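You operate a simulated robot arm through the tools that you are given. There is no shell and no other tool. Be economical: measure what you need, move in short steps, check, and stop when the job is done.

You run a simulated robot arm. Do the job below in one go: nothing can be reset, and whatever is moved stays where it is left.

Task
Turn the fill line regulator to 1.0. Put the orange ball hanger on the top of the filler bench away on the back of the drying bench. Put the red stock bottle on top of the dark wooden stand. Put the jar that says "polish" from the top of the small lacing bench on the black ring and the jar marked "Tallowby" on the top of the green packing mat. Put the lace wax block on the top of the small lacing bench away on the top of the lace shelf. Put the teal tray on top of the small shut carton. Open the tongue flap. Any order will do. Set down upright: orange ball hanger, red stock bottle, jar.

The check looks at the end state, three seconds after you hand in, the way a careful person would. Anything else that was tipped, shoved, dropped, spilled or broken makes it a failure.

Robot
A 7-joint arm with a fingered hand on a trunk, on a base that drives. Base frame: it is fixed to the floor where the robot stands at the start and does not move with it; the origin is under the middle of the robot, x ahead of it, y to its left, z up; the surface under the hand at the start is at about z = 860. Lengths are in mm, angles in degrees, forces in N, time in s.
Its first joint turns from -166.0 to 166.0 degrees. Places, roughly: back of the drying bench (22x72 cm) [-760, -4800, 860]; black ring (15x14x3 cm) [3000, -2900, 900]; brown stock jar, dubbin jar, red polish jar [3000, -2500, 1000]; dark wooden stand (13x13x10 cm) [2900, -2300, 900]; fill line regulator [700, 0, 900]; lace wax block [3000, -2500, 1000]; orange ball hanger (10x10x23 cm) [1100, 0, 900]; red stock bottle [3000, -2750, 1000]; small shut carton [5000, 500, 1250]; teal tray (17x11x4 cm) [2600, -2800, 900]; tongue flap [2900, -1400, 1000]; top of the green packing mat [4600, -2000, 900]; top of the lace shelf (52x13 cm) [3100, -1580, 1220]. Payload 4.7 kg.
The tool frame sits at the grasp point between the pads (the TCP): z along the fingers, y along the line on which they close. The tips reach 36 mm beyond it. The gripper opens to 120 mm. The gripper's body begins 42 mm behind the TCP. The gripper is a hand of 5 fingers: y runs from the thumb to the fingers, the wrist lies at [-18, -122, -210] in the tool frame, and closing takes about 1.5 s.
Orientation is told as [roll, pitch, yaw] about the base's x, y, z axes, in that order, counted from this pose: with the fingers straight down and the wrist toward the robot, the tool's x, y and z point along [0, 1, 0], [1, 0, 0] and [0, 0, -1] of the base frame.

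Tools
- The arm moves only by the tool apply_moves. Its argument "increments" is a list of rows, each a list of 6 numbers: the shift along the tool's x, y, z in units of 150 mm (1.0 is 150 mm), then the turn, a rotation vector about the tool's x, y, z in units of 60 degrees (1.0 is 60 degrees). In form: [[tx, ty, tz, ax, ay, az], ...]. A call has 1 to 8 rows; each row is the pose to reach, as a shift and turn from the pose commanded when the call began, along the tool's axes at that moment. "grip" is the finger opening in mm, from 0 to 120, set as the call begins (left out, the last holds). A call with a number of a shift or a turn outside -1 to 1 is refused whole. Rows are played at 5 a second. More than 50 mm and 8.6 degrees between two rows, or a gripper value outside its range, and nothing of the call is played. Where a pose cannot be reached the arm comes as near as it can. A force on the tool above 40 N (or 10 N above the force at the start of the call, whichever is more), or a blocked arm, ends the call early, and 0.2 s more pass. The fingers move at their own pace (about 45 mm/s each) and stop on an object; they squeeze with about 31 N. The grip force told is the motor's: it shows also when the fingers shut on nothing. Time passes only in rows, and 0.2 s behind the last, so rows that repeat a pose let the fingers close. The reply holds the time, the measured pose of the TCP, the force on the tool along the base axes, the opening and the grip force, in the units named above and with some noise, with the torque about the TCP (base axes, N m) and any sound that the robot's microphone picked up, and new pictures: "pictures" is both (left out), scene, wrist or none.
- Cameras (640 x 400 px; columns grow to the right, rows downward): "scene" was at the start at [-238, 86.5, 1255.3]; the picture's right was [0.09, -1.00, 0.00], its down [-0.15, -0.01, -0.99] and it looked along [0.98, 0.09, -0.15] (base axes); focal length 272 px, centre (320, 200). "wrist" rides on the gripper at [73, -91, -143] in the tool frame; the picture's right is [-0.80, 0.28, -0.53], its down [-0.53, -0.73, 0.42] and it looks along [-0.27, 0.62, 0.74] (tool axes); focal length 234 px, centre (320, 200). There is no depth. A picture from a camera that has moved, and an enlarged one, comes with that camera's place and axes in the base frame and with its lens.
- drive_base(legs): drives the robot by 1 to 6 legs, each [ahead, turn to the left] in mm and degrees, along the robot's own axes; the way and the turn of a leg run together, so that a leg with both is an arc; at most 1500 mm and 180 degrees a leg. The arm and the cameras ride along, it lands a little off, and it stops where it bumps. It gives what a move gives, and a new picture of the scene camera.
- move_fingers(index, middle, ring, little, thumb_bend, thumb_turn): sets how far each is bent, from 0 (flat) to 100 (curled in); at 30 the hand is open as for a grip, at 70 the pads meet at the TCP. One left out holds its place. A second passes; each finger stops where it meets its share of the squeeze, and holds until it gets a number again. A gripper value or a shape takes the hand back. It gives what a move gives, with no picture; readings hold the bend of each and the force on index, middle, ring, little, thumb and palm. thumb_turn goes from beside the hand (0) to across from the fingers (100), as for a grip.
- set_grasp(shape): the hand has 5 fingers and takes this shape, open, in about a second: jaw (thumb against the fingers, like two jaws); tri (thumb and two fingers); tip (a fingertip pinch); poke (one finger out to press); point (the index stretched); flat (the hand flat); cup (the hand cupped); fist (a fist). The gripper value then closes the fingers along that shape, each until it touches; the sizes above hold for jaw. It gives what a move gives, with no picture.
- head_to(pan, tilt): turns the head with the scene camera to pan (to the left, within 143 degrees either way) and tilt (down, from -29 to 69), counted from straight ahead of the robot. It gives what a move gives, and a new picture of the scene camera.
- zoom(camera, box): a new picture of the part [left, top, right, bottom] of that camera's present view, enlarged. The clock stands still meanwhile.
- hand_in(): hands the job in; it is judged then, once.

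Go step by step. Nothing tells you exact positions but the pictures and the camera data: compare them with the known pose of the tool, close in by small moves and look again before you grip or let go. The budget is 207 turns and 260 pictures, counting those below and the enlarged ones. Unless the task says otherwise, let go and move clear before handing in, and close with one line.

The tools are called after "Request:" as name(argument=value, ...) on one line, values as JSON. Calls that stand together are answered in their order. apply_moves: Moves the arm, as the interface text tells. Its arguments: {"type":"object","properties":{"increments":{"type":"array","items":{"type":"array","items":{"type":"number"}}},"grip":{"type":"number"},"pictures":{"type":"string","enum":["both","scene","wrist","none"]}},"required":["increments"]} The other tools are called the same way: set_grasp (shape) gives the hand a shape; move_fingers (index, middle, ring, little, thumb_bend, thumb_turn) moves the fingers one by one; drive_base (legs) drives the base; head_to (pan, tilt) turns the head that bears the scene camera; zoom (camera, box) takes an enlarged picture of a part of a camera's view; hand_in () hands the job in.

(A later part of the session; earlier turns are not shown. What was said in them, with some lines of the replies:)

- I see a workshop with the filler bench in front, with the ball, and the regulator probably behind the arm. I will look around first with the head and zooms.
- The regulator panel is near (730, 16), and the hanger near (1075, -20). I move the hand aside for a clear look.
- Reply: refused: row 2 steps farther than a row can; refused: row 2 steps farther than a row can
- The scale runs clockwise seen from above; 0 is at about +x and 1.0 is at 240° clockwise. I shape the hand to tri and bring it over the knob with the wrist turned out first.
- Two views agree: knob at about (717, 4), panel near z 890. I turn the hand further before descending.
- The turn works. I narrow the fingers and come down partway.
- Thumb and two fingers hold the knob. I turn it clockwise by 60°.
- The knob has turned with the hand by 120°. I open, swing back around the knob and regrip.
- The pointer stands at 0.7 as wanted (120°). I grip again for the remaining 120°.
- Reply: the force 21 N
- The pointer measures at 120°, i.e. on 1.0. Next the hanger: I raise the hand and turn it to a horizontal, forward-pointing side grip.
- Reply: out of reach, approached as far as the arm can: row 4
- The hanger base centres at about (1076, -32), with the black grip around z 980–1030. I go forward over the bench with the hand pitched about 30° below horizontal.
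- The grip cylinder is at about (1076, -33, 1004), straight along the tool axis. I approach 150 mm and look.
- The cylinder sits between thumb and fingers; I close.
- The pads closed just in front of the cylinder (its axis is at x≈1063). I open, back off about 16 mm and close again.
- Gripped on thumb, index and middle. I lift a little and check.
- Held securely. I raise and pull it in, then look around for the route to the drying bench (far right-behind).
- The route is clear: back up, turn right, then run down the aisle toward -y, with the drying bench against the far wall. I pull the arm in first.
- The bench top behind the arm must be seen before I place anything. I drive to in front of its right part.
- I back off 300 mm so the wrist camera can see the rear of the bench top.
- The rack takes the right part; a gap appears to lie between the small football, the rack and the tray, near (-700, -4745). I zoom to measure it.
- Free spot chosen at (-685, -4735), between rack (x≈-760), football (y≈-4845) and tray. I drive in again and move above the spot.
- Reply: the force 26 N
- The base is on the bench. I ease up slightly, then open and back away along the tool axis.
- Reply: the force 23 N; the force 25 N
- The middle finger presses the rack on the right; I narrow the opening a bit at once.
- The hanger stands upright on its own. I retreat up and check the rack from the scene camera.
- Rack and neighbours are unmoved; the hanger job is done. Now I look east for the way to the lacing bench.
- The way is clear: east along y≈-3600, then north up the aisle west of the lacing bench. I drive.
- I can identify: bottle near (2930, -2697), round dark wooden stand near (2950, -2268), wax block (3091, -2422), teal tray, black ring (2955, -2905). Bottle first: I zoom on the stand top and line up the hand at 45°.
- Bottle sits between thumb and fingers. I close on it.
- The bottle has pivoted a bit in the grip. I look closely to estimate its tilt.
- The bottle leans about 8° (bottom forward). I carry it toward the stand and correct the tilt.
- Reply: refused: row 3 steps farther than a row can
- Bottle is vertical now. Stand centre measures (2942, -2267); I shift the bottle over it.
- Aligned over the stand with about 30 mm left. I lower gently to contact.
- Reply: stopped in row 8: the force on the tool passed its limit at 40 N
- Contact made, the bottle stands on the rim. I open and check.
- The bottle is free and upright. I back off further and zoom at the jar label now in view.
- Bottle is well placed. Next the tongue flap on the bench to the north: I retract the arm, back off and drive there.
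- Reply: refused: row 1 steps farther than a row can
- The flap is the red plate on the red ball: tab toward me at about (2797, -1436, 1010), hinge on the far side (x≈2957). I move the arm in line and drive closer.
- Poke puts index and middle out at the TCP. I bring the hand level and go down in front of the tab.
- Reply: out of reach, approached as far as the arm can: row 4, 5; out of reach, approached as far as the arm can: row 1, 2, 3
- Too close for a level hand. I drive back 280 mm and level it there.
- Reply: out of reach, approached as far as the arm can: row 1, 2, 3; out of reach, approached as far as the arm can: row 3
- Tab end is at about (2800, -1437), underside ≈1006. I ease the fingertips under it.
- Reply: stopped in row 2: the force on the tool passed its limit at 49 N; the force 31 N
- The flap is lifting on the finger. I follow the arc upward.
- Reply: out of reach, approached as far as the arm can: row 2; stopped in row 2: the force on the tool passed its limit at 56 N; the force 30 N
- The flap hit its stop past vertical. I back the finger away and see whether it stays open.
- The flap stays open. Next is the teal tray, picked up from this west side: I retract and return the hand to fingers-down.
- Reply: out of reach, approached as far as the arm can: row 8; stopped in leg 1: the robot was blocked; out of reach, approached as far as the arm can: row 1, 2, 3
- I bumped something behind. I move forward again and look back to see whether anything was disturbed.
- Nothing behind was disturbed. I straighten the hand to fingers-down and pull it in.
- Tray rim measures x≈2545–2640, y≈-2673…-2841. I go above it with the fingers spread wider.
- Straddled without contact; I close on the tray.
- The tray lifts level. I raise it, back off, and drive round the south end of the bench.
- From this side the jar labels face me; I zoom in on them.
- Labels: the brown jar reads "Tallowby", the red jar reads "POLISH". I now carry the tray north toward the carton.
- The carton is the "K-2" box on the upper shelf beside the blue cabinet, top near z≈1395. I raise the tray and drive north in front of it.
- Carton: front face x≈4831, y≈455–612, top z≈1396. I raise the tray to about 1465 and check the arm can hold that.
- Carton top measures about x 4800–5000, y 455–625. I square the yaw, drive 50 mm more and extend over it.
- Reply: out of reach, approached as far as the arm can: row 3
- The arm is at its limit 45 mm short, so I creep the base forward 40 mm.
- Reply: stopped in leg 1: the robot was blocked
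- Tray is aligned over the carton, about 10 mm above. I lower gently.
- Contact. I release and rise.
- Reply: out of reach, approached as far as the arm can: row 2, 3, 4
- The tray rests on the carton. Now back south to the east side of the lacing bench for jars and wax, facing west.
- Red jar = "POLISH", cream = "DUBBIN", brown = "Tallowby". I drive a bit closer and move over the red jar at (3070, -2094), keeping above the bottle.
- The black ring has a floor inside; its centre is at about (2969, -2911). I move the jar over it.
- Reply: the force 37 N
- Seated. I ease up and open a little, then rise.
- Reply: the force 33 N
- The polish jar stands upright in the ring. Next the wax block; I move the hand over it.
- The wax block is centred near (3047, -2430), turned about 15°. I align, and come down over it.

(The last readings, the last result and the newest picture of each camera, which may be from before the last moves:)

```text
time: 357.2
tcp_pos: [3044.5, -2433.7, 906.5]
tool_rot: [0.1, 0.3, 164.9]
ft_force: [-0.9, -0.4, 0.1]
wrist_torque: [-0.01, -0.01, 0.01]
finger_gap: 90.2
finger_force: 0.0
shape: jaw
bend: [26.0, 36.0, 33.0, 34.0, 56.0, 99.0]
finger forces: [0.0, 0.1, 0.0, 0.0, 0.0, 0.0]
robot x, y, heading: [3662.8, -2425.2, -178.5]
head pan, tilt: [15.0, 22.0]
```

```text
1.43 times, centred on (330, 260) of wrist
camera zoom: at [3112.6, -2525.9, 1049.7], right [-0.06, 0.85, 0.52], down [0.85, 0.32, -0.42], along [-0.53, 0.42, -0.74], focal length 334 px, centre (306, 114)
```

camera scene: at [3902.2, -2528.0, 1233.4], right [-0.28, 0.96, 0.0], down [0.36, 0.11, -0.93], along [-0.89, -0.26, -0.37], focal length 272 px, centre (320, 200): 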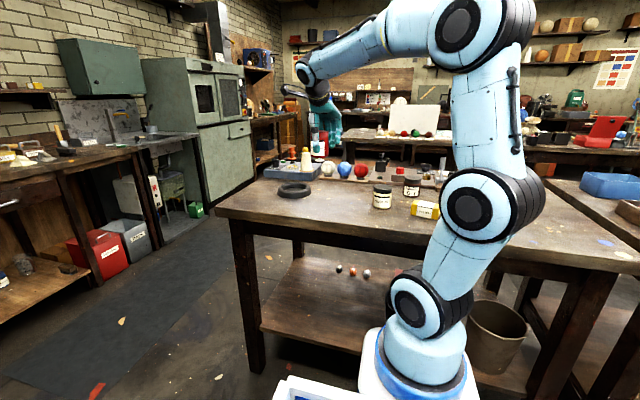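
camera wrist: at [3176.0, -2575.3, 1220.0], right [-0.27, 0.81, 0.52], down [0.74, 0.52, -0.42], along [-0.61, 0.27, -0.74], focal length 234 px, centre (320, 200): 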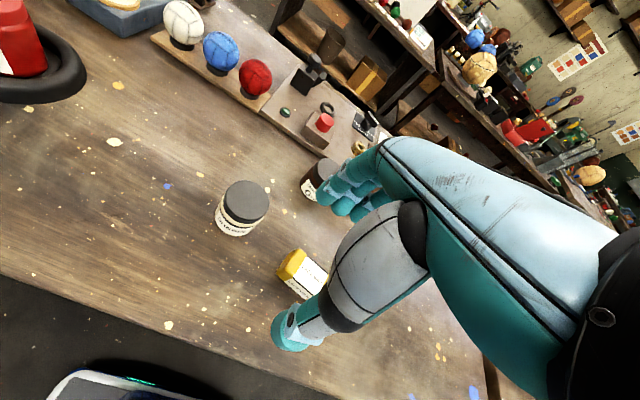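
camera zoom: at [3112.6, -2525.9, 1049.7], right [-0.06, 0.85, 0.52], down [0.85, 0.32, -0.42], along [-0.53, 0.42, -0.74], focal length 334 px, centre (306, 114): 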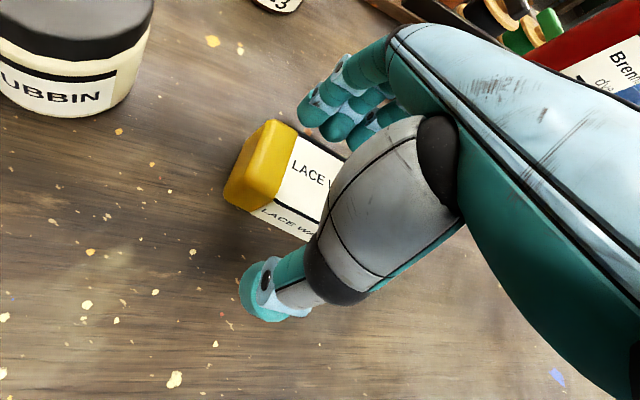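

Request:
apply_moves(increments=[[0, 0, 0, 0, 0, 0], [0, 0, 0, 0, 0, 0], [0, 0, 0, 0, 0, 0], [0, 0, 0, 0, 0, 0], [0, 0, 0, 0, 0, 0], [0, 0, 0, 0, 0, 0]], grip=15, pictures="none")

Request:
apply_moves(increments=[[0, 0, -0.2, 0, 0, 0], [0, 0, -0.5, 0, 0, 0], [0, 0, -0.8, 0, 0, 0], [0, 0, -1.0, 0, 0, 0]], pictures="wrist")

```text
time: 358.6
tcp_pos: [3043.3, -2433.0, 906.4]
tool_rot: [0.0, 0.3, 164.9]
ft_force: [0.1, 0.1, 0.0]
wrist_torque: [0.01, 0.01, 0.02]
finger_gap: 39.2
finger_force: 30.9
shape: jaw
bend: [74.0, 53.0, 53.0, 53.0, 74.0, 100.0]
finger forces: [15.9, 7.4, 3.5, 1.2, 28.1, 0.0]
robot x, y, heading: [3661.9, -2426.4, -178.9]
head pan, tilt: [15.0, 22.0]
```

```text
time: 359.6
tcp_pos: [3043.2, -2431.5, 1057.1]
tool_rot: [0.0, 0.4, 164.9]
ft_force: [0.1, 0.0, -1.1]
wrist_torque: [-0.03, -0.02, -0.03]
finger_gap: 39.2
finger_force: 31.5
shape: jaw
bend: [74.0, 54.0, 53.0, 53.0, 74.0, 100.0]
finger forces: [16.1, 7.4, 3.4, 1.1, 28.0, 0.0]
robot x, y, heading: [3659.8, -2432.4, -178.5]
head pan, tilt: [15.0, 22.0]
camera wrist: at [3110.4, -2525.0, 1200.6], right [-0.06, 0.85, 0.52], down [0.85, 0.32, -0.42], along [-0.53, 0.42, -0.74], focal length 234 px, centre (320, 200)
```

wrist: 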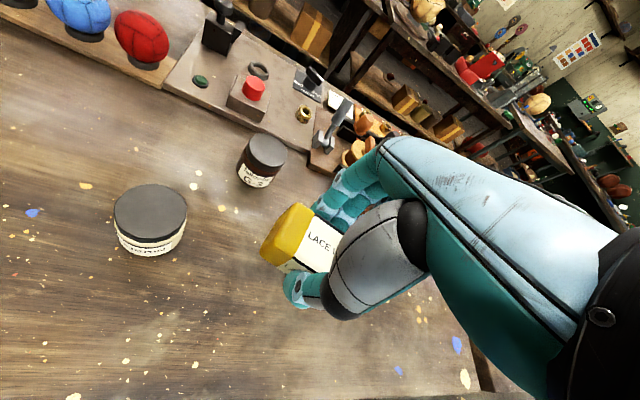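

Held. I raise it high, then drive north to stand opposite the lace shelf.

Request:
apply_moves(increments=[[0, -0.1, -0.3, 0, 0, 0], [0, -0.2, -0.6, 0, 0, 0], [0, -0.3, -0.9, 0, 0, 0]], pictures="none")

Request:
apply_moves(increments=[[0, 0, -0.3, 0, 0, 0], [0, 0, -0.6, 0, 0, 0], [0, 0, -0.9, 0, 0, 0]], pictures="none")

Request:
apply_moves(increments=[[0, 0, -0.3, 0, 0, 0], [0, 0, -0.6, 0, 0, 0], [0, 0, -0.8, 0, 0, 0]], pictures="none")

Request:
drive_base(legs=[[-140, 0], [0, -91.5], [760, 0], [0, 90]])

Request:
apply_moves(increments=[[0, 0, 0, 0, 0, 0]], pictures="wrist")

```text
time: 360.4
tcp_pos: [3083.4, -2442.3, 1191.8]
tool_rot: [-0.1, 0.5, 164.9]
ft_force: [-1.2, 0.0, -2.2]
wrist_torque: [0.0, -0.04, -0.03]
finger_gap: 39.2
finger_force: 30.9
shape: jaw
bend: [74.0, 54.0, 53.0, 53.0, 74.0, 100.0]
finger forces: [16.0, 7.4, 3.6, 1.0, 28.0, 0.0]
robot x, y, heading: [3660.0, -2429.4, -178.5]
head pan, tilt: [15.0, 22.0]
```

```text
time: 361.2
tcp_pos: [3084.8, -2443.0, 1327.6]
tool_rot: [-0.1, 0.4, 164.9]
ft_force: [0.3, -0.4, -2.0]
wrist_torque: [-0.01, -0.01, 0.01]
finger_gap: 39.2
finger_force: 30.9
shape: jaw
bend: [74.0, 54.0, 53.0, 53.0, 74.0, 100.0]
finger forces: [16.1, 7.4, 3.5, 1.0, 28.0, 0.0]
robot x, y, heading: [3662.5, -2427.7, -178.4]
head pan, tilt: [15.0, 22.0]
```

```text
time: 362.0
tcp_pos: [3083.8, -2443.0, 1444.7]
tool_rot: [-0.1, 0.4, 165.0]
ft_force: [0.8, -0.8, -2.1]
wrist_torque: [-0.05, 0.01, 0.03]
finger_gap: 39.0
finger_force: 30.8
shape: jaw
bend: [74.0, 54.0, 53.0, 53.0, 74.0, 100.0]
finger forces: [16.1, 7.4, 3.5, 1.0, 27.9, 0.0]
robot x, y, heading: [3657.3, -2426.3, -178.5]
head pan, tilt: [15.0, 22.0]
```

```text
time: 374.9
tcp_pos: [3222.8, -1669.9, 1442.5]
tool_rot: [0.1, 0.3, 165.4]
ft_force: [0.2, -0.3, -1.0]
wrist_torque: [0.0, 0.03, -0.03]
finger_gap: 39.0
finger_force: 31.0
shape: jaw
bend: [74.0, 54.0, 53.0, 53.0, 74.0, 100.0]
finger forces: [15.9, 7.3, 3.6, 0.9, 27.2, 0.0]
robot x, y, heading: [3798.7, -1650.2, -178.5]
head pan, tilt: [15.0, 22.0]
camera scene: at [4042.8, -1748.4, 1233.4], right [-0.29, 0.96, 0.0], down [0.36, 0.11, -0.93], along [-0.89, -0.27, -0.37], focal length 272 px, centre (320, 200)
```

scene: 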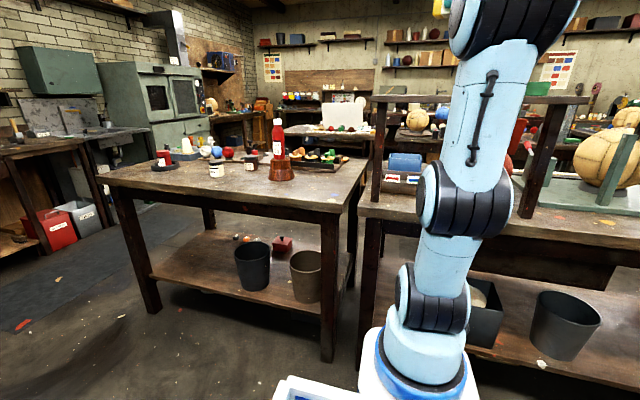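

```text
time: 375.3
tcp_pos: [3222.9, -1670.1, 1443.2]
tool_rot: [0.0, 0.3, 165.3]
ft_force: [1.1, -0.5, -0.7]
wrist_torque: [-0.01, -0.03, -0.02]
finger_gap: 38.5
finger_force: 30.3
shape: jaw
bend: [74.0, 54.0, 53.0, 53.0, 74.0, 100.0]
finger forces: [15.8, 7.3, 3.5, 0.9, 27.2, 0.0]
robot x, y, heading: [3796.8, -1647.5, -178.1]
head pan, tilt: [15.0, 22.0]
camera wrist: at [3292.0, -1762.3, 1587.3], right [-0.07, 0.85, 0.52], down [0.85, 0.33, -0.42], along [-0.53, 0.41, -0.74], focal length 234 px, centre (320, 200)
```

wrist: 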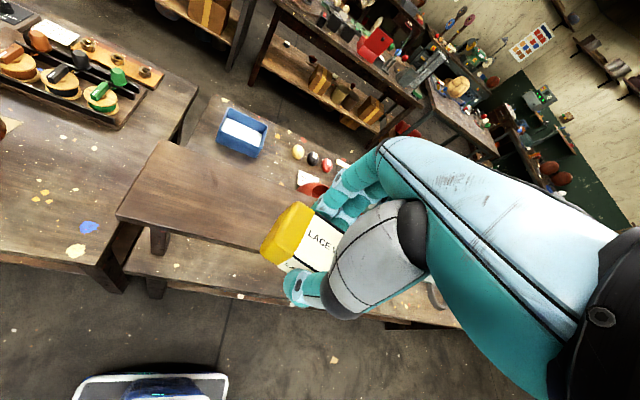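

The south half of the shelf top is free (x 3035–3164, south end y≈-1855, z≈1220). I set the block down around (3100, -1720).

Request:
apply_moves(increments=[[0.13, 0.18, 0.05, 0, 0, -0.06], [0.27, 0.36, 0.12, 0, 0, -0.12], [0.4, 0.54, 0.22, 0, 0, -0.18], [0.53, 0.71, 0.35, 0, 0, -0.24], [0.53, 0.71, 0.6, 0, 0, -0.24]], pictures="none")

Request:
apply_moves(increments=[[0, 0, 0.2, 0, 0, 0], [0, 0, 0.38, 0, 0, 0]], pictures="wrist")

Request:
head_to(pan=5, tilt=5)

```text
time: 376.5
tcp_pos: [3099.6, -1721.3, 1350.9]
tool_rot: [0.1, 0.2, 179.7]
ft_force: [-0.9, 0.1, -1.2]
wrist_torque: [-0.01, 0.01, -0.02]
finger_gap: 38.5
finger_force: 30.7
shape: jaw
bend: [74.0, 54.0, 53.0, 53.0, 74.0, 100.0]
finger forces: [15.8, 7.4, 3.5, 0.8, 27.5, 0.0]
robot x, y, heading: [3799.0, -1651.4, -178.0]
head pan, tilt: [15.0, 22.0]
```

```text
time: 377.1
tcp_pos: [3100.0, -1721.1, 1296.9]
tool_rot: [0.1, 0.3, 179.7]
ft_force: [-0.2, -0.6, -1.4]
wrist_torque: [0.0, 0.02, 0.01]
finger_gap: 38.9
finger_force: 31.3
shape: jaw
bend: [74.0, 54.0, 53.0, 53.0, 74.0, 100.0]
finger forces: [15.9, 7.3, 3.5, 0.9, 27.4, 0.0]
robot x, y, heading: [3798.4, -1648.7, -178.2]
head pan, tilt: [15.0, 22.0]
camera wrist: at [3191.2, -1793.1, 1440.5], right [-0.28, 0.81, 0.52], down [0.74, 0.53, -0.42], along [-0.62, 0.27, -0.74], focal length 234 px, centre (320, 200)
```

wrist: 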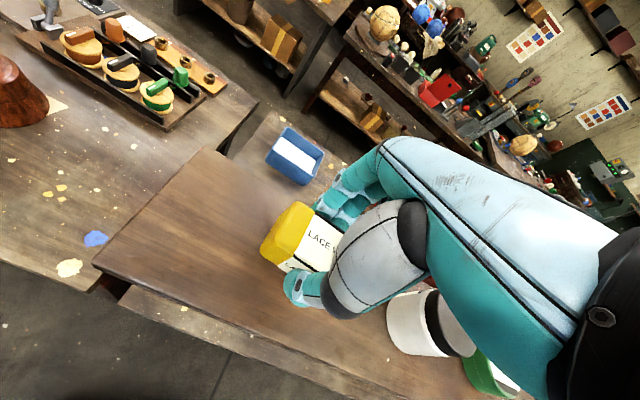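

```text
time: 377.9
tcp_pos: [3100.7, -1721.1, 1296.4]
tool_rot: [0.0, 0.3, 179.7]
ft_force: [-0.3, -0.1, -1.0]
wrist_torque: [-0.01, 0.04, -0.04]
finger_gap: 38.8
finger_force: 31.2
shape: jaw
bend: [74.0, 54.0, 53.0, 53.0, 74.0, 100.0]
finger forces: [15.9, 7.3, 3.6, 0.8, 27.5, 0.0]
robot x, y, heading: [3801.0, -1651.5, -178.2]
head pan, tilt: [5.0, 5.0]
camera scene: at [4040.4, -1732.6, 1260.9], right [-0.12, 0.99, 0.0], down [0.09, 0.01, -1.0], along [-0.99, -0.12, -0.09], focal length 272 px, centre (320, 200)
```

scene: 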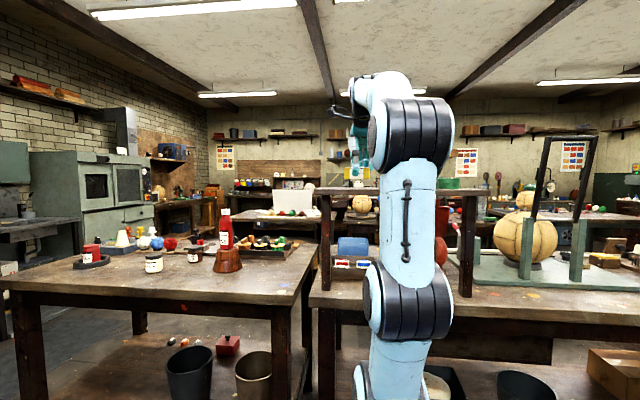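

Request:
apply_moves(increments=[[0.2, 0, 0, 0, 0, 0], [0.2, 0, 0.12, 0, 0, 0], [0.2, 0, 0.14, 0, 0, 0], [0.2, 0, 0.16, 0, 0, 0], [0.2, 0, 0.18, 0, 0, 0], [0.2, 0, 0.195, 0, 0, 0], [0.2, 0, 0.21, 0, 0, 0], [0.2, 0, 0.22, 0, 0, 0]], pictures="none")

Request:
zoom(camera="scene", box=[310, 120, 480, 220])

```text
time: 379.7
tcp_pos: [3101.1, -1750.5, 1264.5]
tool_rot: [0.0, 0.2, 179.8]
ft_force: [-3.2, -1.1, 10.3]
wrist_torque: [0.02, 0.13, 0.05]
finger_gap: 39.2
finger_force: 30.8
shape: jaw
bend: [74.0, 54.0, 53.0, 53.0, 74.0, 100.0]
finger forces: [17.8, 8.7, 4.3, 1.1, 28.6, 0.0]
robot x, y, heading: [3799.6, -1648.0, -178.3]
head pan, tilt: [5.0, 5.0]
```

```text
3.76 times, centred on (395, 170) of scene
camera zoom: at [4040.6, -1732.5, 1261.0], right [-0.12, 0.99, 0.0], down [0.09, 0.01, -1.0], along [-0.99, -0.12, -0.09], focal length 1024 px, centre (38, 313)
```

zoom: 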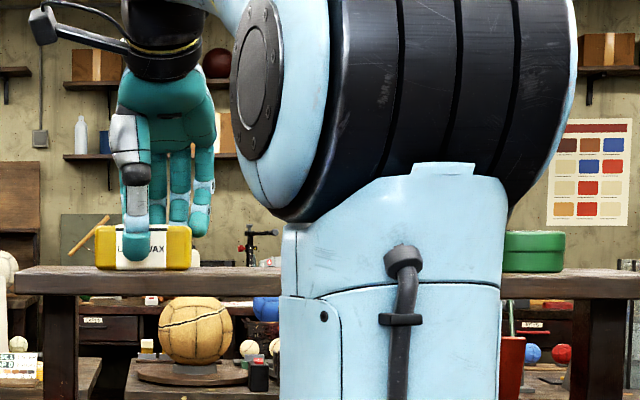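

The block sits on the shelf. I release and rise straight up.

Request:
apply_moves(increments=[[0, 0, -0.01, 0, 0, 0], [0, 0, -0.01, 0, 0, 0], [0, 0, -0.01, 0, 0, 0], [0, 0, -0.01, 0, 0, 0], [0, 0, -0.2, 0, 0, 0], [0, 0, -0.5, 0, 0, 0], [0, 0, -0.8, 0, 0, 0], [0, 0, -1.0, 0, 0, 0]], grip=80, pictures="none")

Request:
zoom(camera="scene", box=[310, 120, 480, 220])

```text
time: 381.5
tcp_pos: [3099.7, -1753.1, 1415.6]
tool_rot: [0.0, 0.3, 179.8]
ft_force: [-0.6, -0.2, 0.3]
wrist_torque: [0.0, -0.01, -0.03]
finger_gap: 79.4
finger_force: 0.0
shape: jaw
bend: [27.0, 39.0, 36.0, 36.0, 62.0, 100.0]
finger forces: [0.0, 0.0, 0.1, 0.1, 0.0, 0.1]
robot x, y, heading: [3800.3, -1648.5, -177.7]
head pan, tilt: [5.0, 5.0]
```

```text
3.76 times, centred on (395, 170) of scene
camera zoom: at [4040.5, -1732.5, 1261.0], right [-0.12, 0.99, 0.0], down [0.09, 0.01, -1.0], along [-0.99, -0.12, -0.09], focal length 1024 px, centre (38, 313)
```

zoom: 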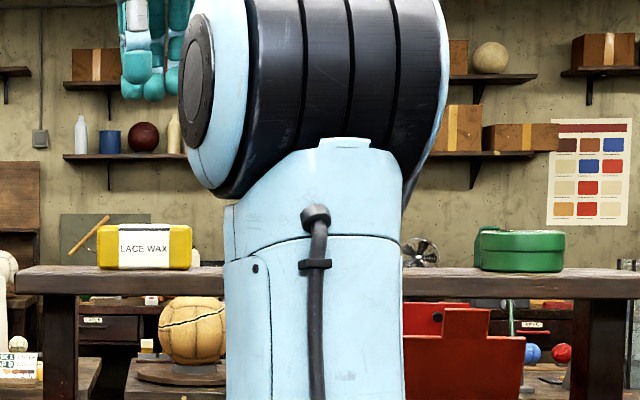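

Wax is on the shelf. Now the brown "Tallowby" jar: I drive back south and face the bench again.

Request:
drive_base(legs=[[0, 88], [800, 0], [0, -90], [150, 0]])

Request:
apply_moves(increments=[[0, 0.1, 0.3, 0, 0, 0], [0, 0.2, 0.6, 0, 0, 0], [0, 0.3, 0.9, 0, 0, 0]], grip=105, pictures="wrist")

```text
time: 394.2
tcp_pos: [2925.9, -2527.8, 1416.1]
tool_rot: [0.0, 0.3, 177.6]
ft_force: [0.2, -0.5, 0.1]
wrist_torque: [-0.05, 0.0, 0.02]
finger_gap: 79.8
finger_force: 0.1
shape: jaw
bend: [27.0, 39.0, 36.0, 36.0, 62.0, 100.0]
finger forces: [0.0, 0.0, 0.0, 0.1, 0.0, 0.0]
robot x, y, heading: [3629.6, -2452.2, 180.0]
head pan, tilt: [5.0, 5.0]
camera scene: at [3867.9, -2544.1, 1261.0], right [-0.08, 1.0, 0.0], down [0.09, 0.01, -1.0], along [-0.99, -0.08, -0.09], focal length 272 px, centre (320, 200)
```

scene: 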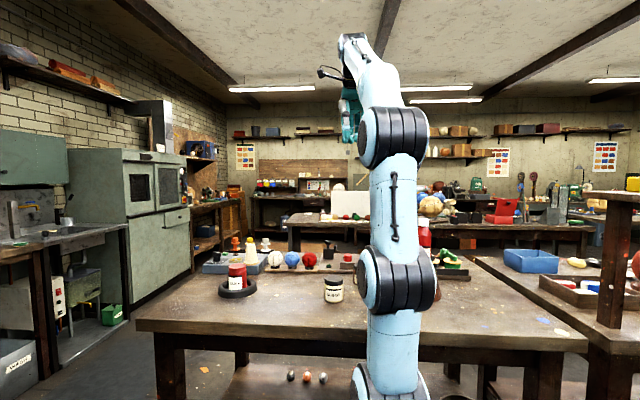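

```text
time: 395.0
tcp_pos: [2880.9, -2526.4, 1281.0]
tool_rot: [0.0, 0.2, 177.6]
ft_force: [1.9, -0.3, 1.5]
wrist_torque: [-0.02, 0.02, 0.02]
finger_gap: 104.7
finger_force: 0.2
shape: jaw
bend: [26.0, 33.0, 31.0, 32.0, 44.0, 98.0]
finger forces: [0.0, 0.1, 0.0, 0.1, 0.0, 0.0]
robot x, y, heading: [3630.5, -2455.0, 179.7]
head pan, tilt: [5.0, 5.0]
camera wrist: at [2969.0, -2601.0, 1424.4], right [-0.25, 0.82, 0.52], down [0.76, 0.5, -0.42], along [-0.61, 0.29, -0.74], focal length 234 px, centre (320, 200)
```

wrist: 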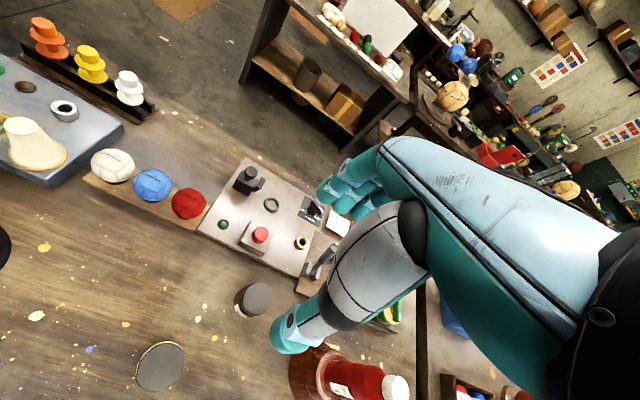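

Request:
apply_moves(increments=[[-0.17, 0.05, 0.2, 0, 0, 0], [-0.35, 0.1, 0.4, 0, 0, 0], [-0.35, 0.1, 0.7, 0, 0, 0], [-0.35, 0.1, 1.0, 0, 0, 0]], pictures="none")

Request:
apply_moves(increments=[[0, 0, 0.3, 0, 0, 0], [0, 0, 0.6, 0, 0, 0]], pictures="wrist")

```text
time: 396.0
tcp_pos: [2869.7, -2472.2, 1130.9]
tool_rot: [0.1, 0.3, 177.6]
ft_force: [0.4, -0.4, -0.1]
wrist_torque: [0.0, 0.06, 0.01]
finger_gap: 104.9
finger_force: 0.0
shape: jaw
bend: [26.0, 32.0, 31.0, 32.0, 44.0, 98.0]
finger forces: [0.1, 0.0, 0.1, 0.0, 0.1, 0.0]
robot x, y, heading: [3626.9, -2449.8, 179.8]
head pan, tilt: [5.0, 5.0]
```

```text
time: 396.6
tcp_pos: [2871.4, -2473.7, 1040.0]
tool_rot: [-0.1, 0.2, 177.6]
ft_force: [0.3, -0.6, 0.0]
wrist_torque: [0.02, -0.01, 0.01]
finger_gap: 104.7
finger_force: 0.0
shape: jaw
bend: [26.0, 32.0, 31.0, 32.0, 44.0, 98.0]
finger forces: [0.0, 0.1, 0.1, 0.0, 0.1, 0.1]
robot x, y, heading: [3631.2, -2454.0, 179.5]
head pan, tilt: [5.0, 5.0]
camera wrist: at [2959.1, -2550.2, 1184.8], right [-0.25, 0.82, 0.52], down [0.76, 0.5, -0.42], along [-0.61, 0.29, -0.74], focal length 234 px, centre (320, 200)
```

wrist: 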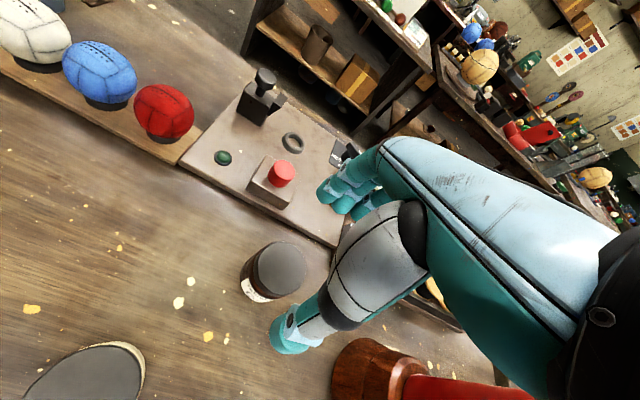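

Request:
apply_moves(increments=[[0.01, -0.01, 0.3, 0, 0, 0], [0.01, -0.01, 0.6, 0, 0, 0]], pictures="wrist")

```text
time: 397.2
tcp_pos: [2870.7, -2471.6, 951.6]
tool_rot: [0.1, 0.1, 177.7]
ft_force: [0.4, 0.4, 0.2]
wrist_torque: [0.02, 0.03, 0.02]
finger_gap: 104.6
finger_force: 0.1
shape: jaw
bend: [26.0, 32.0, 31.0, 32.0, 44.0, 98.0]
finger forces: [0.1, 0.0, 0.0, 0.1, 0.1, 0.0]
robot x, y, heading: [3629.6, -2452.7, 179.7]
head pan, tilt: [5.0, 5.0]
camera wrist: at [2958.4, -2548.3, 1095.2], right [-0.25, 0.82, 0.52], down [0.76, 0.5, -0.42], along [-0.61, 0.29, -0.74], focal length 234 px, centre (320, 200)
```

wrist: 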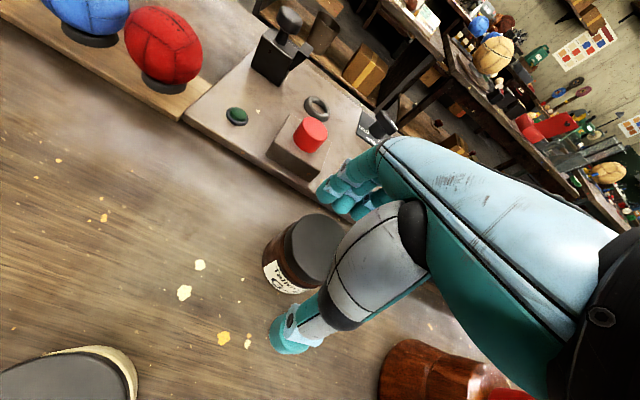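

Request:
apply_moves(increments=[[0, 0, 0.12, 0, 0, 0], [0, 0, 0.24, 0, 0, 0]], pictures="none")

Request:
apply_moves(increments=[[0, 0, 0, 0, 0, 0], [0, 0, 0, 0, 0, 0], [0, 0, 0, 0, 0, 0], [0, 0, 0, 0, 0, 0], [0, 0, 0, 0, 0, 0], [0, 0, 0, 0, 0, 0]], grip=35, pictures="none")

Request:
apply_moves(increments=[[0, 0, -0.15, 0, 0, 0], [0, 0, -0.45, 0, 0, 0], [0, 0, -0.75, 0, 0, 0], [0, 0, -0.98, 0, 0, 0]], pictures="wrist")

```text
time: 397.8
tcp_pos: [2873.8, -2474.2, 915.2]
tool_rot: [-0.1, 0.3, 177.6]
ft_force: [-0.2, 0.2, -0.1]
wrist_torque: [-0.03, -0.02, 0.02]
finger_gap: 104.7
finger_force: 0.0
shape: jaw
bend: [26.0, 32.0, 31.0, 32.0, 44.0, 98.0]
finger forces: [0.0, 0.0, 0.0, 0.1, 0.0, 0.0]
robot x, y, heading: [3630.4, -2451.4, 179.8]
head pan, tilt: [5.0, 5.0]
```

```text
time: 399.2
tcp_pos: [2871.8, -2473.6, 915.1]
tool_rot: [0.0, 0.3, 177.6]
ft_force: [1.0, -0.6, 0.5]
wrist_torque: [0.03, 0.0, -0.01]
finger_gap: 55.8
finger_force: 30.3
shape: jaw
bend: [74.0, 45.0, 48.0, 45.0, 72.0, 100.0]
finger forces: [15.1, 10.2, 0.2, 0.0, 26.3, 0.0]
robot x, y, heading: [3631.7, -2456.4, 180.0]
head pan, tilt: [5.0, 5.0]
```

```text
time: 400.2
tcp_pos: [2870.0, -2473.6, 1060.9]
tool_rot: [0.1, 0.4, 177.7]
ft_force: [-0.5, -0.1, -2.7]
wrist_torque: [-0.01, -0.05, 0.02]
finger_gap: 55.3
finger_force: 31.1
shape: jaw
bend: [74.0, 45.0, 48.0, 45.0, 72.0, 100.0]
finger forces: [15.3, 10.2, 0.1, 0.1, 26.2, 0.1]
robot x, y, heading: [3634.1, -2451.6, 179.5]
head pan, tilt: [5.0, 5.0]
camera wrist: at [2958.5, -2548.1, 1203.6], right [-0.25, 0.82, 0.52], down [0.76, 0.5, -0.42], along [-0.6, 0.29, -0.74], focal length 234 px, centre (320, 200)
```

wrist: 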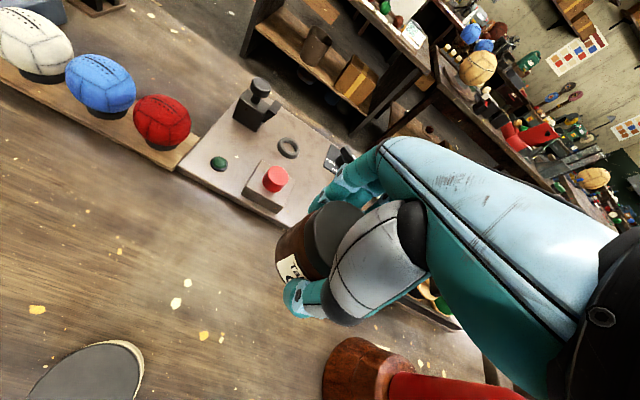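

The brown jar is held upright. I raise it, turn north and drive level with the packing mat, then look.

Request:
apply_moves(increments=[[0, -0.15, -0.28, 0, 0, 0], [0, -0.3, -0.56, 0, 0, 0], [0, -0.5, -0.8, 0, 0, 0], [0, -0.75, -0.95, 0, 0, 0], [0, -1.0, -1.0, 0, 0, 0]], pictures="none")

Request:
drive_base(legs=[[-150, 0], [0, -90], [400, 0]])

Request:
head_to(pan=-55, tilt=20)

```text
time: 401.4
tcp_pos: [3019.5, -2483.0, 1209.5]
tool_rot: [0.2, 0.5, 177.6]
ft_force: [-0.7, -0.1, -4.2]
wrist_torque: [-0.04, -0.09, -0.01]
finger_gap: 55.2
finger_force: 31.2
shape: jaw
bend: [74.0, 45.0, 48.0, 45.0, 72.0, 100.0]
finger forces: [15.4, 10.2, 0.2, 0.0, 26.1, 0.0]
robot x, y, heading: [3632.9, -2454.2, 179.6]
head pan, tilt: [5.0, 5.0]
```

```text
time: 408.7
tcp_pos: [3736.3, -1446.7, 1211.0]
tool_rot: [0.0, 0.3, 88.6]
ft_force: [-0.2, 0.2, -2.1]
wrist_torque: [-0.03, 0.01, -0.02]
finger_gap: 54.8
finger_force: 30.8
shape: jaw
bend: [74.0, 45.0, 48.0, 45.0, 72.0, 100.0]
finger forces: [15.4, 10.1, 0.2, 0.1, 25.7, 0.0]
robot x, y, heading: [3776.6, -2053.8, 90.5]
head pan, tilt: [5.0, 5.0]
camera scene: at [3690.0, -2296.3, 1261.0], right [1.0, 0.1, 0.0], down [0.01, -0.09, -1.0], along [-0.1, 0.99, -0.09], focal length 272 px, centre (320, 200)
```

scene: 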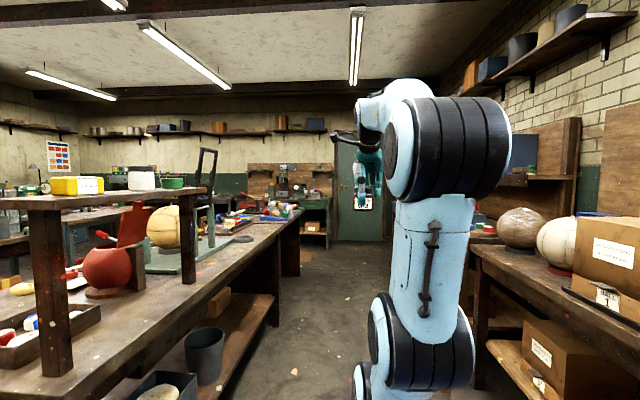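

```text
time: 410.0
tcp_pos: [3735.3, -1446.4, 1211.5]
tool_rot: [0.1, 0.4, 88.4]
ft_force: [-0.1, 0.2, -3.1]
wrist_torque: [0.0, 0.01, 0.0]
finger_gap: 55.1
finger_force: 31.1
shape: jaw
bend: [74.0, 45.0, 48.0, 45.0, 72.0, 100.0]
finger forces: [15.4, 10.1, 0.3, 0.0, 25.8, 0.1]
robot x, y, heading: [3777.9, -2052.8, 90.8]
head pan, tilt: [-55.0, 20.0]
camera scene: at [3774.7, -2333.4, 1236.7], right [0.58, -0.81, 0.0], down [-0.28, -0.2, -0.94], along [0.76, 0.55, -0.34], focal length 272 px, centre (320, 200)
```

scene: 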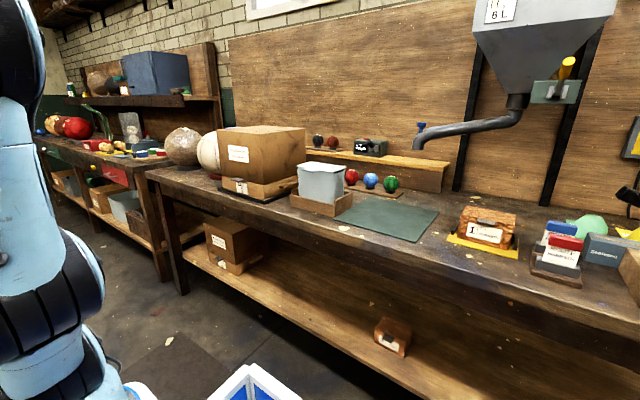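

The green mat spans x 4487–4770, y -2138…-1866 with a hopper pipe over its rear. I turn east and set the jar on the front half.

Request:
drive_base(legs=[[0, -90.6]])

Request:
apply_moves(increments=[[0, 0, 0, 0, 0, 0]], pictures="wrist")

Request:
head_to(pan=10, tilt=15)

```text
time: 414.3
tcp_pos: [4385.2, -2039.4, 1210.4]
tool_rot: [0.0, 0.4, -3.9]
ft_force: [0.5, 0.0, -2.4]
wrist_torque: [0.02, -0.03, 0.01]
finger_gap: 54.7
finger_force: 31.5
shape: jaw
bend: [74.0, 45.0, 48.0, 45.0, 72.0, 100.0]
finger forces: [15.1, 10.0, 0.2, 0.0, 25.4, 0.1]
robot x, y, heading: [3774.4, -2056.3, -2.0]
head pan, tilt: [-55.0, 20.0]
camera scene: at [3499.2, -2044.8, 1236.7], right [-0.84, -0.55, 0.0], down [-0.19, 0.29, -0.94], along [0.52, -0.79, -0.34], focal length 272 px, centre (320, 200)
```

scene: 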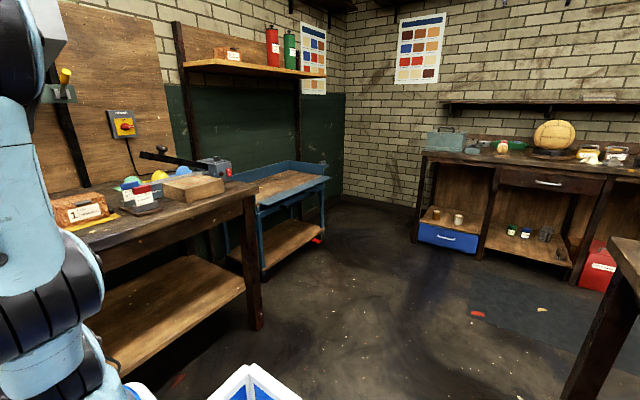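

```text
time: 414.7
tcp_pos: [4385.7, -2039.7, 1209.9]
tool_rot: [0.1, 0.5, -3.8]
ft_force: [0.4, 0.8, -2.0]
wrist_torque: [-0.01, -0.01, -0.01]
finger_gap: 54.9
finger_force: 31.1
shape: jaw
bend: [74.0, 45.0, 48.0, 45.0, 72.0, 100.0]
finger forces: [15.3, 10.0, 0.2, 0.0, 25.4, 0.1]
robot x, y, heading: [3774.0, -2054.9, -1.7]
head pan, tilt: [-55.0, 20.0]
camera wrist: at [4300.2, -1960.7, 1354.1], right [0.23, -0.82, 0.52], down [-0.77, -0.48, -0.42], along [0.6, -0.31, -0.74], focal length 234 px, centre (320, 200)
```

wrist: 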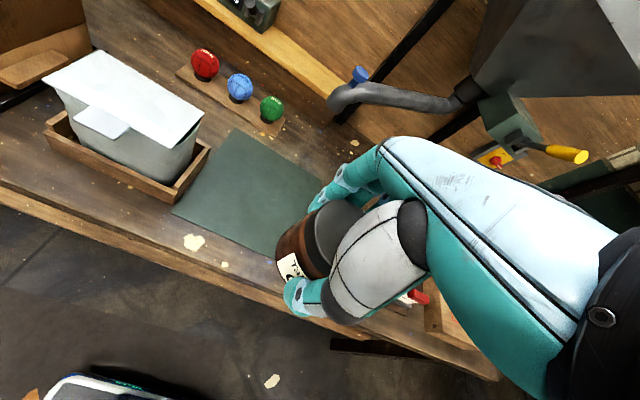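

```text
time: 416.0
tcp_pos: [4385.9, -2039.7, 1211.4]
tool_rot: [0.1, 0.3, -3.9]
ft_force: [0.3, -0.1, -1.3]
wrist_torque: [0.05, 0.03, 0.01]
finger_gap: 54.6
finger_force: 30.3
shape: jaw
bend: [74.0, 45.0, 48.0, 45.0, 72.0, 100.0]
finger forces: [15.2, 9.9, 0.2, 0.0, 25.4, 0.0]
robot x, y, heading: [3773.4, -2056.3, -1.7]
head pan, tilt: [10.0, 15.0]
camera scene: at [3540.6, -1953.6, 1244.8], right [0.14, -0.99, 0.0], down [-0.26, -0.04, -0.97], along [0.96, 0.14, -0.26], focal length 272 px, centre (320, 200)
```

scene: 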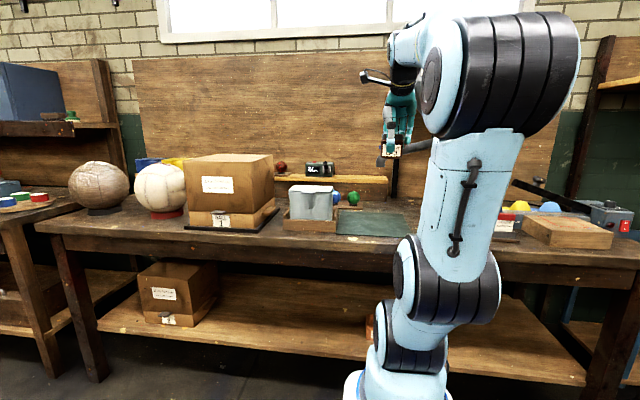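

Request:
apply_moves(increments=[[0.08, 0.28, 0, 0, 0, 0], [0.16, 0.56, 0, 0, 0, 0], [0.24, 0.84, 0, 0, 0, 0], [0.3, 1.0, 0.1, 0, 0, 0]], pictures="none")

Request:
apply_moves(increments=[[0.05, 0.2, 0.2, 0, 0, 0], [0.097, 0.4, 0.4, 0, 0, 0], [0.097, 0.4, 0.7, 0, 0, 0], [0.097, 0.4, 1.0, 0, 0, 0]], pictures="none")

Request:
apply_moves(increments=[[0, 0, 0.25, 0, 0, 0], [0, 0, 0.5, 0, 0, 0]], pictures="wrist")

Request:
zoom(camera="scene", box=[280, 120, 460, 240])

```text
time: 417.0
tcp_pos: [4538.6, -2004.4, 1193.5]
tool_rot: [0.1, 0.0, -3.8]
ft_force: [-0.9, -0.1, -1.2]
wrist_torque: [-0.03, -0.05, -0.02]
finger_gap: 54.4
finger_force: 31.2
shape: jaw
bend: [74.0, 45.0, 48.0, 45.0, 73.0, 100.0]
finger forces: [15.3, 10.1, 0.2, 0.0, 25.5, 0.0]
robot x, y, heading: [3773.0, -2052.9, -1.8]
head pan, tilt: [10.0, 15.0]
```

```text
time: 418.0
tcp_pos: [4599.1, -1995.2, 1044.5]
tool_rot: [0.1, 0.2, -3.9]
ft_force: [-0.6, 0.2, -1.2]
wrist_torque: [0.01, -0.04, -0.01]
finger_gap: 54.6
finger_force: 30.3
shape: jaw
bend: [74.0, 45.0, 48.0, 45.0, 73.0, 100.0]
finger forces: [15.1, 10.3, 0.2, 0.0, 25.7, 0.1]
robot x, y, heading: [3772.6, -2057.8, -1.8]
head pan, tilt: [10.0, 15.0]
```

```text
time: 418.6
tcp_pos: [4599.2, -1994.7, 970.2]
tool_rot: [0.1, 0.2, -3.9]
ft_force: [-1.1, 0.8, -1.0]
wrist_torque: [0.03, -0.04, -0.02]
finger_gap: 54.5
finger_force: 31.1
shape: jaw
bend: [74.0, 45.0, 48.0, 45.0, 73.0, 100.0]
finger forces: [15.2, 10.3, 0.2, 0.0, 25.5, 0.0]
robot x, y, heading: [3771.9, -2055.0, -1.8]
head pan, tilt: [10.0, 15.0]
camera wrist: at [4513.7, -1915.1, 1114.2], right [0.23, -0.82, 0.52], down [-0.77, -0.48, -0.42], along [0.6, -0.31, -0.74], focal length 234 px, centre (320, 200)
```

wrist: 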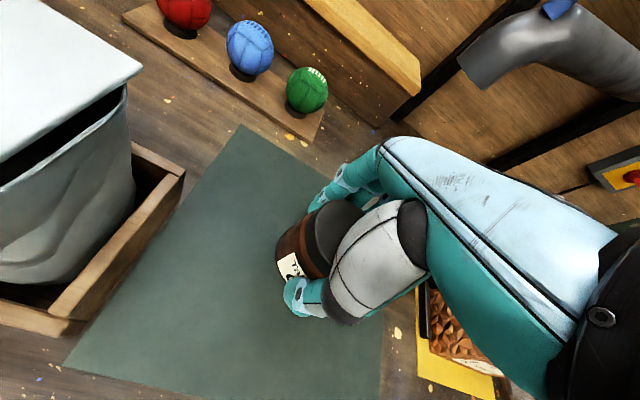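

```text
3.33 times, centred on (370, 180) of scene
camera zoom: at [3540.4, -1953.5, 1244.8], right [0.14, -0.99, 0.0], down [-0.26, -0.04, -0.97], along [0.96, 0.14, -0.26], focal length 907 px, centre (153, 267)
```

zoom: 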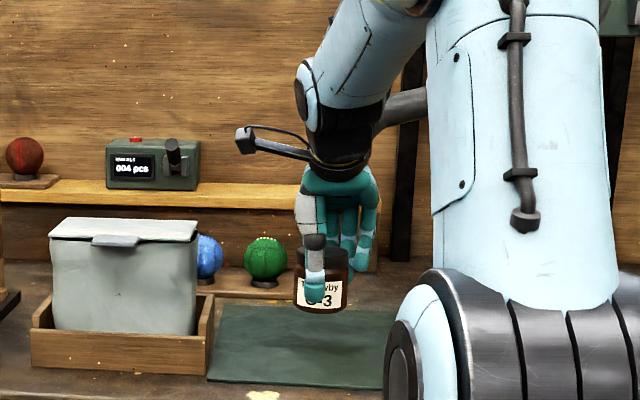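

Request:
apply_moves(increments=[[0, 0, 0.14, 0, 0, 0], [0, 0, 0.28, 0, 0, 0], [0, 0, 0.295, 0, 0, 0], [0, 0, 0.31, 0, 0, 0], [0, 0, 0.325, 0, 0, 0], [0, 0, 0.34, 0, 0, 0], [0, 0, 0.35, 0, 0, 0], [0, 0, 0.36, 0, 0, 0]], pictures="none")

```text
time: 420.4
tcp_pos: [4597.3, -1994.2, 916.9]
tool_rot: [0.1, 0.0, -3.9]
ft_force: [-2.2, -0.8, 14.4]
wrist_torque: [-0.04, -0.08, 0.0]
finger_gap: 55.0
finger_force: 31.1
shape: jaw
bend: [74.0, 45.0, 48.0, 45.0, 73.0, 100.0]
finger forces: [15.2, 11.0, 0.3, 0.1, 28.4, 0.0]
robot x, y, heading: [3775.9, -2054.9, -1.8]
head pan, tilt: [10.0, 15.0]
```

Contact at the mat. I release and rise.

Request:
apply_moves(increments=[[0, 0, -0.01, 0, 0, 0], [0, 0, -0.01, 0, 0, 0], [0, 0, -0.01, 0, 0, 0], [0, 0, -0.01, 0, 0, 0], [0, 0, -0.1, 0, 0, 0], [0, 0, -0.3, 0, 0, 0], [0, 0, -0.6, 0, 0, 0], [0, 0, -0.9, 0, 0, 0]], grip=100, pictures="wrist")

Request:
zoom(camera="scene", box=[280, 120, 460, 240])

```text
time: 422.2
tcp_pos: [4601.4, -1994.2, 1051.0]
tool_rot: [0.2, 0.5, -3.9]
ft_force: [1.3, -0.1, -0.5]
wrist_torque: [0.0, 0.05, -0.01]
finger_gap: 99.9
finger_force: 0.0
shape: jaw
bend: [26.0, 34.0, 32.0, 32.0, 49.0, 99.0]
finger forces: [0.0, 0.0, 0.0, 0.0, 0.1, 0.0]
robot x, y, heading: [3774.7, -2054.0, -1.7]
head pan, tilt: [10.0, 15.0]
camera wrist: at [4515.5, -1915.2, 1195.4], right [0.23, -0.82, 0.52], down [-0.77, -0.48, -0.42], along [0.6, -0.31, -0.74], focal length 234 px, centre (320, 200)
```

wrist: 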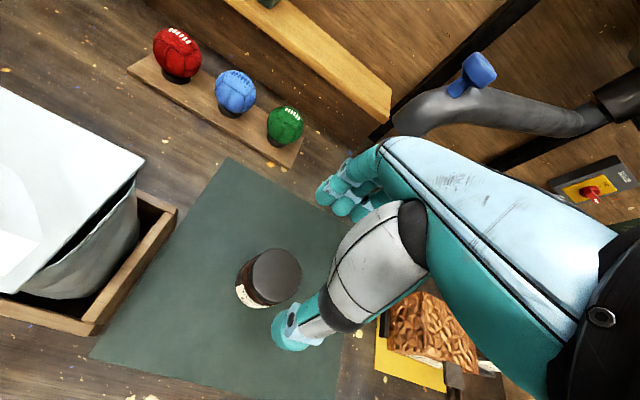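

```text
3.33 times, centred on (370, 180) of scene
camera zoom: at [3540.8, -1953.5, 1244.9], right [0.14, -0.99, 0.0], down [-0.26, -0.04, -0.97], along [0.96, 0.14, -0.26], focal length 907 px, centre (153, 267)
```

zoom: 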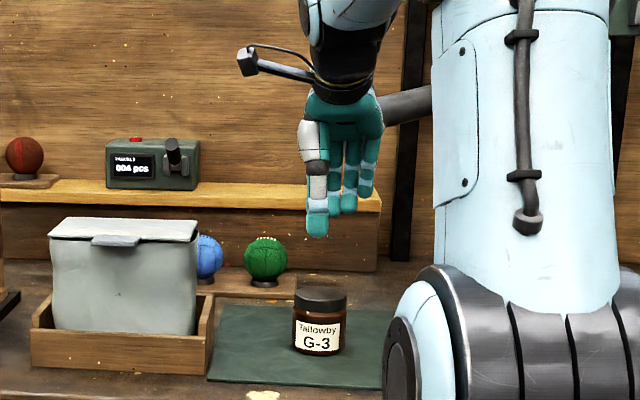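

The Tallowby jar stands on the mat. I draw the arm back clear and take one last look at the lacing bench side.

Request:
apply_moves(increments=[[0, -0.25, -0.1, 0, 0, 0], [0, -0.55, -0.15, 0, 0, 0], [0, -0.85, -0.2, 0, 0, 0], [0, -1.0, -0.3, 0, 0, 0]], pictures="none")

Request:
head_to(pan=140, tilt=10)

Request:
head_to(pan=-135, tilt=12)

```text
time: 423.2
tcp_pos: [4447.3, -1983.2, 1095.5]
tool_rot: [0.1, 0.4, -3.9]
ft_force: [1.4, -0.5, 0.6]
wrist_torque: [-0.03, 0.03, 0.01]
finger_gap: 99.8
finger_force: 0.0
shape: jaw
bend: [26.0, 34.0, 32.0, 32.0, 49.0, 99.0]
finger forces: [0.1, 0.1, 0.0, 0.0, 0.0, 0.0]
robot x, y, heading: [3773.5, -2051.9, -1.9]
head pan, tilt: [10.0, 15.0]
```

```text
time: 425.4
tcp_pos: [4447.1, -1983.3, 1095.8]
tool_rot: [0.1, 0.3, -4.0]
ft_force: [0.6, 0.6, 0.5]
wrist_torque: [-0.01, 0.01, 0.01]
finger_gap: 100.0
finger_force: 0.1
shape: jaw
bend: [26.0, 34.0, 32.0, 32.0, 49.0, 99.0]
finger forces: [0.0, 0.1, 0.2, 0.0, 0.1, 0.0]
robot x, y, heading: [3774.4, -2055.0, -1.6]
head pan, tilt: [140.0, 10.0]
camera scene: at [3378.8, -1904.9, 1252.9], right [0.67, 0.75, 0.0], down [0.13, -0.12, -0.98], along [-0.73, 0.66, -0.17], focal length 272 px, centre (320, 200)
```

scene: 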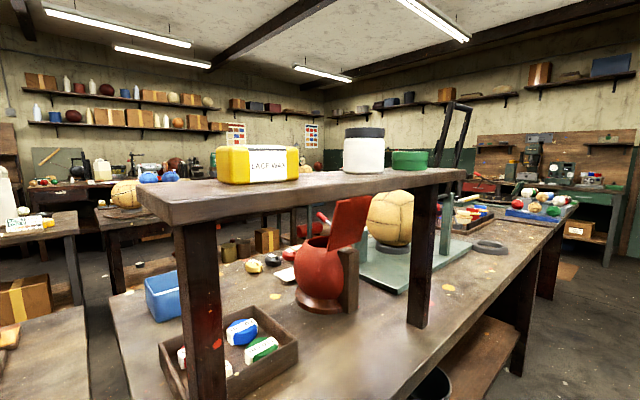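

```text
time: 429.1
tcp_pos: [4447.1, -1983.7, 1095.9]
tool_rot: [0.1, 0.2, -3.9]
ft_force: [0.1, -0.6, 0.1]
wrist_torque: [0.02, 0.01, 0.0]
finger_gap: 100.0
finger_force: 0.1
shape: jaw
bend: [26.0, 34.0, 32.0, 32.0, 49.0, 99.0]
finger forces: [0.1, 0.0, 0.0, 0.0, 0.0, 0.1]
robot x, y, heading: [3775.7, -2056.6, -2.0]
head pan, tilt: [-135.0, 12.0]
camera scene: at [3380.3, -2030.8, 1249.7], right [-0.69, 0.73, 0.0], down [0.15, 0.14, -0.98], along [-0.71, -0.67, -0.21], focal length 272 px, centre (320, 200)
```

scene: 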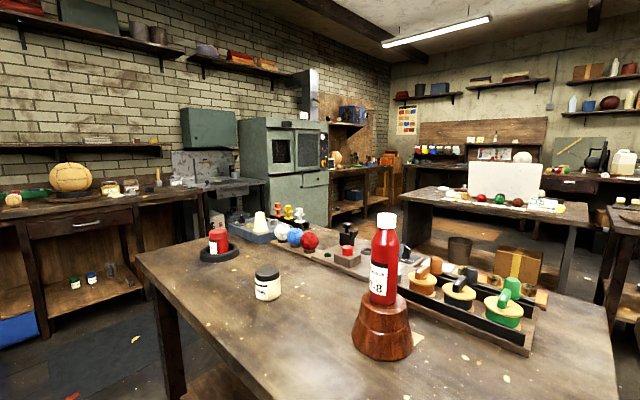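

Flap open, wax on the shelf, bottle on the stand, polish jar in the ring: all in place. I hand in.

Request:
hand_in()

```text
The job is handed in.
```

I finished all eight parts of the job and handed it in: the regulator is set to 1.0, the hanger, bottle, two jars, wax block and tray are in their places, and the tongue flap is open.
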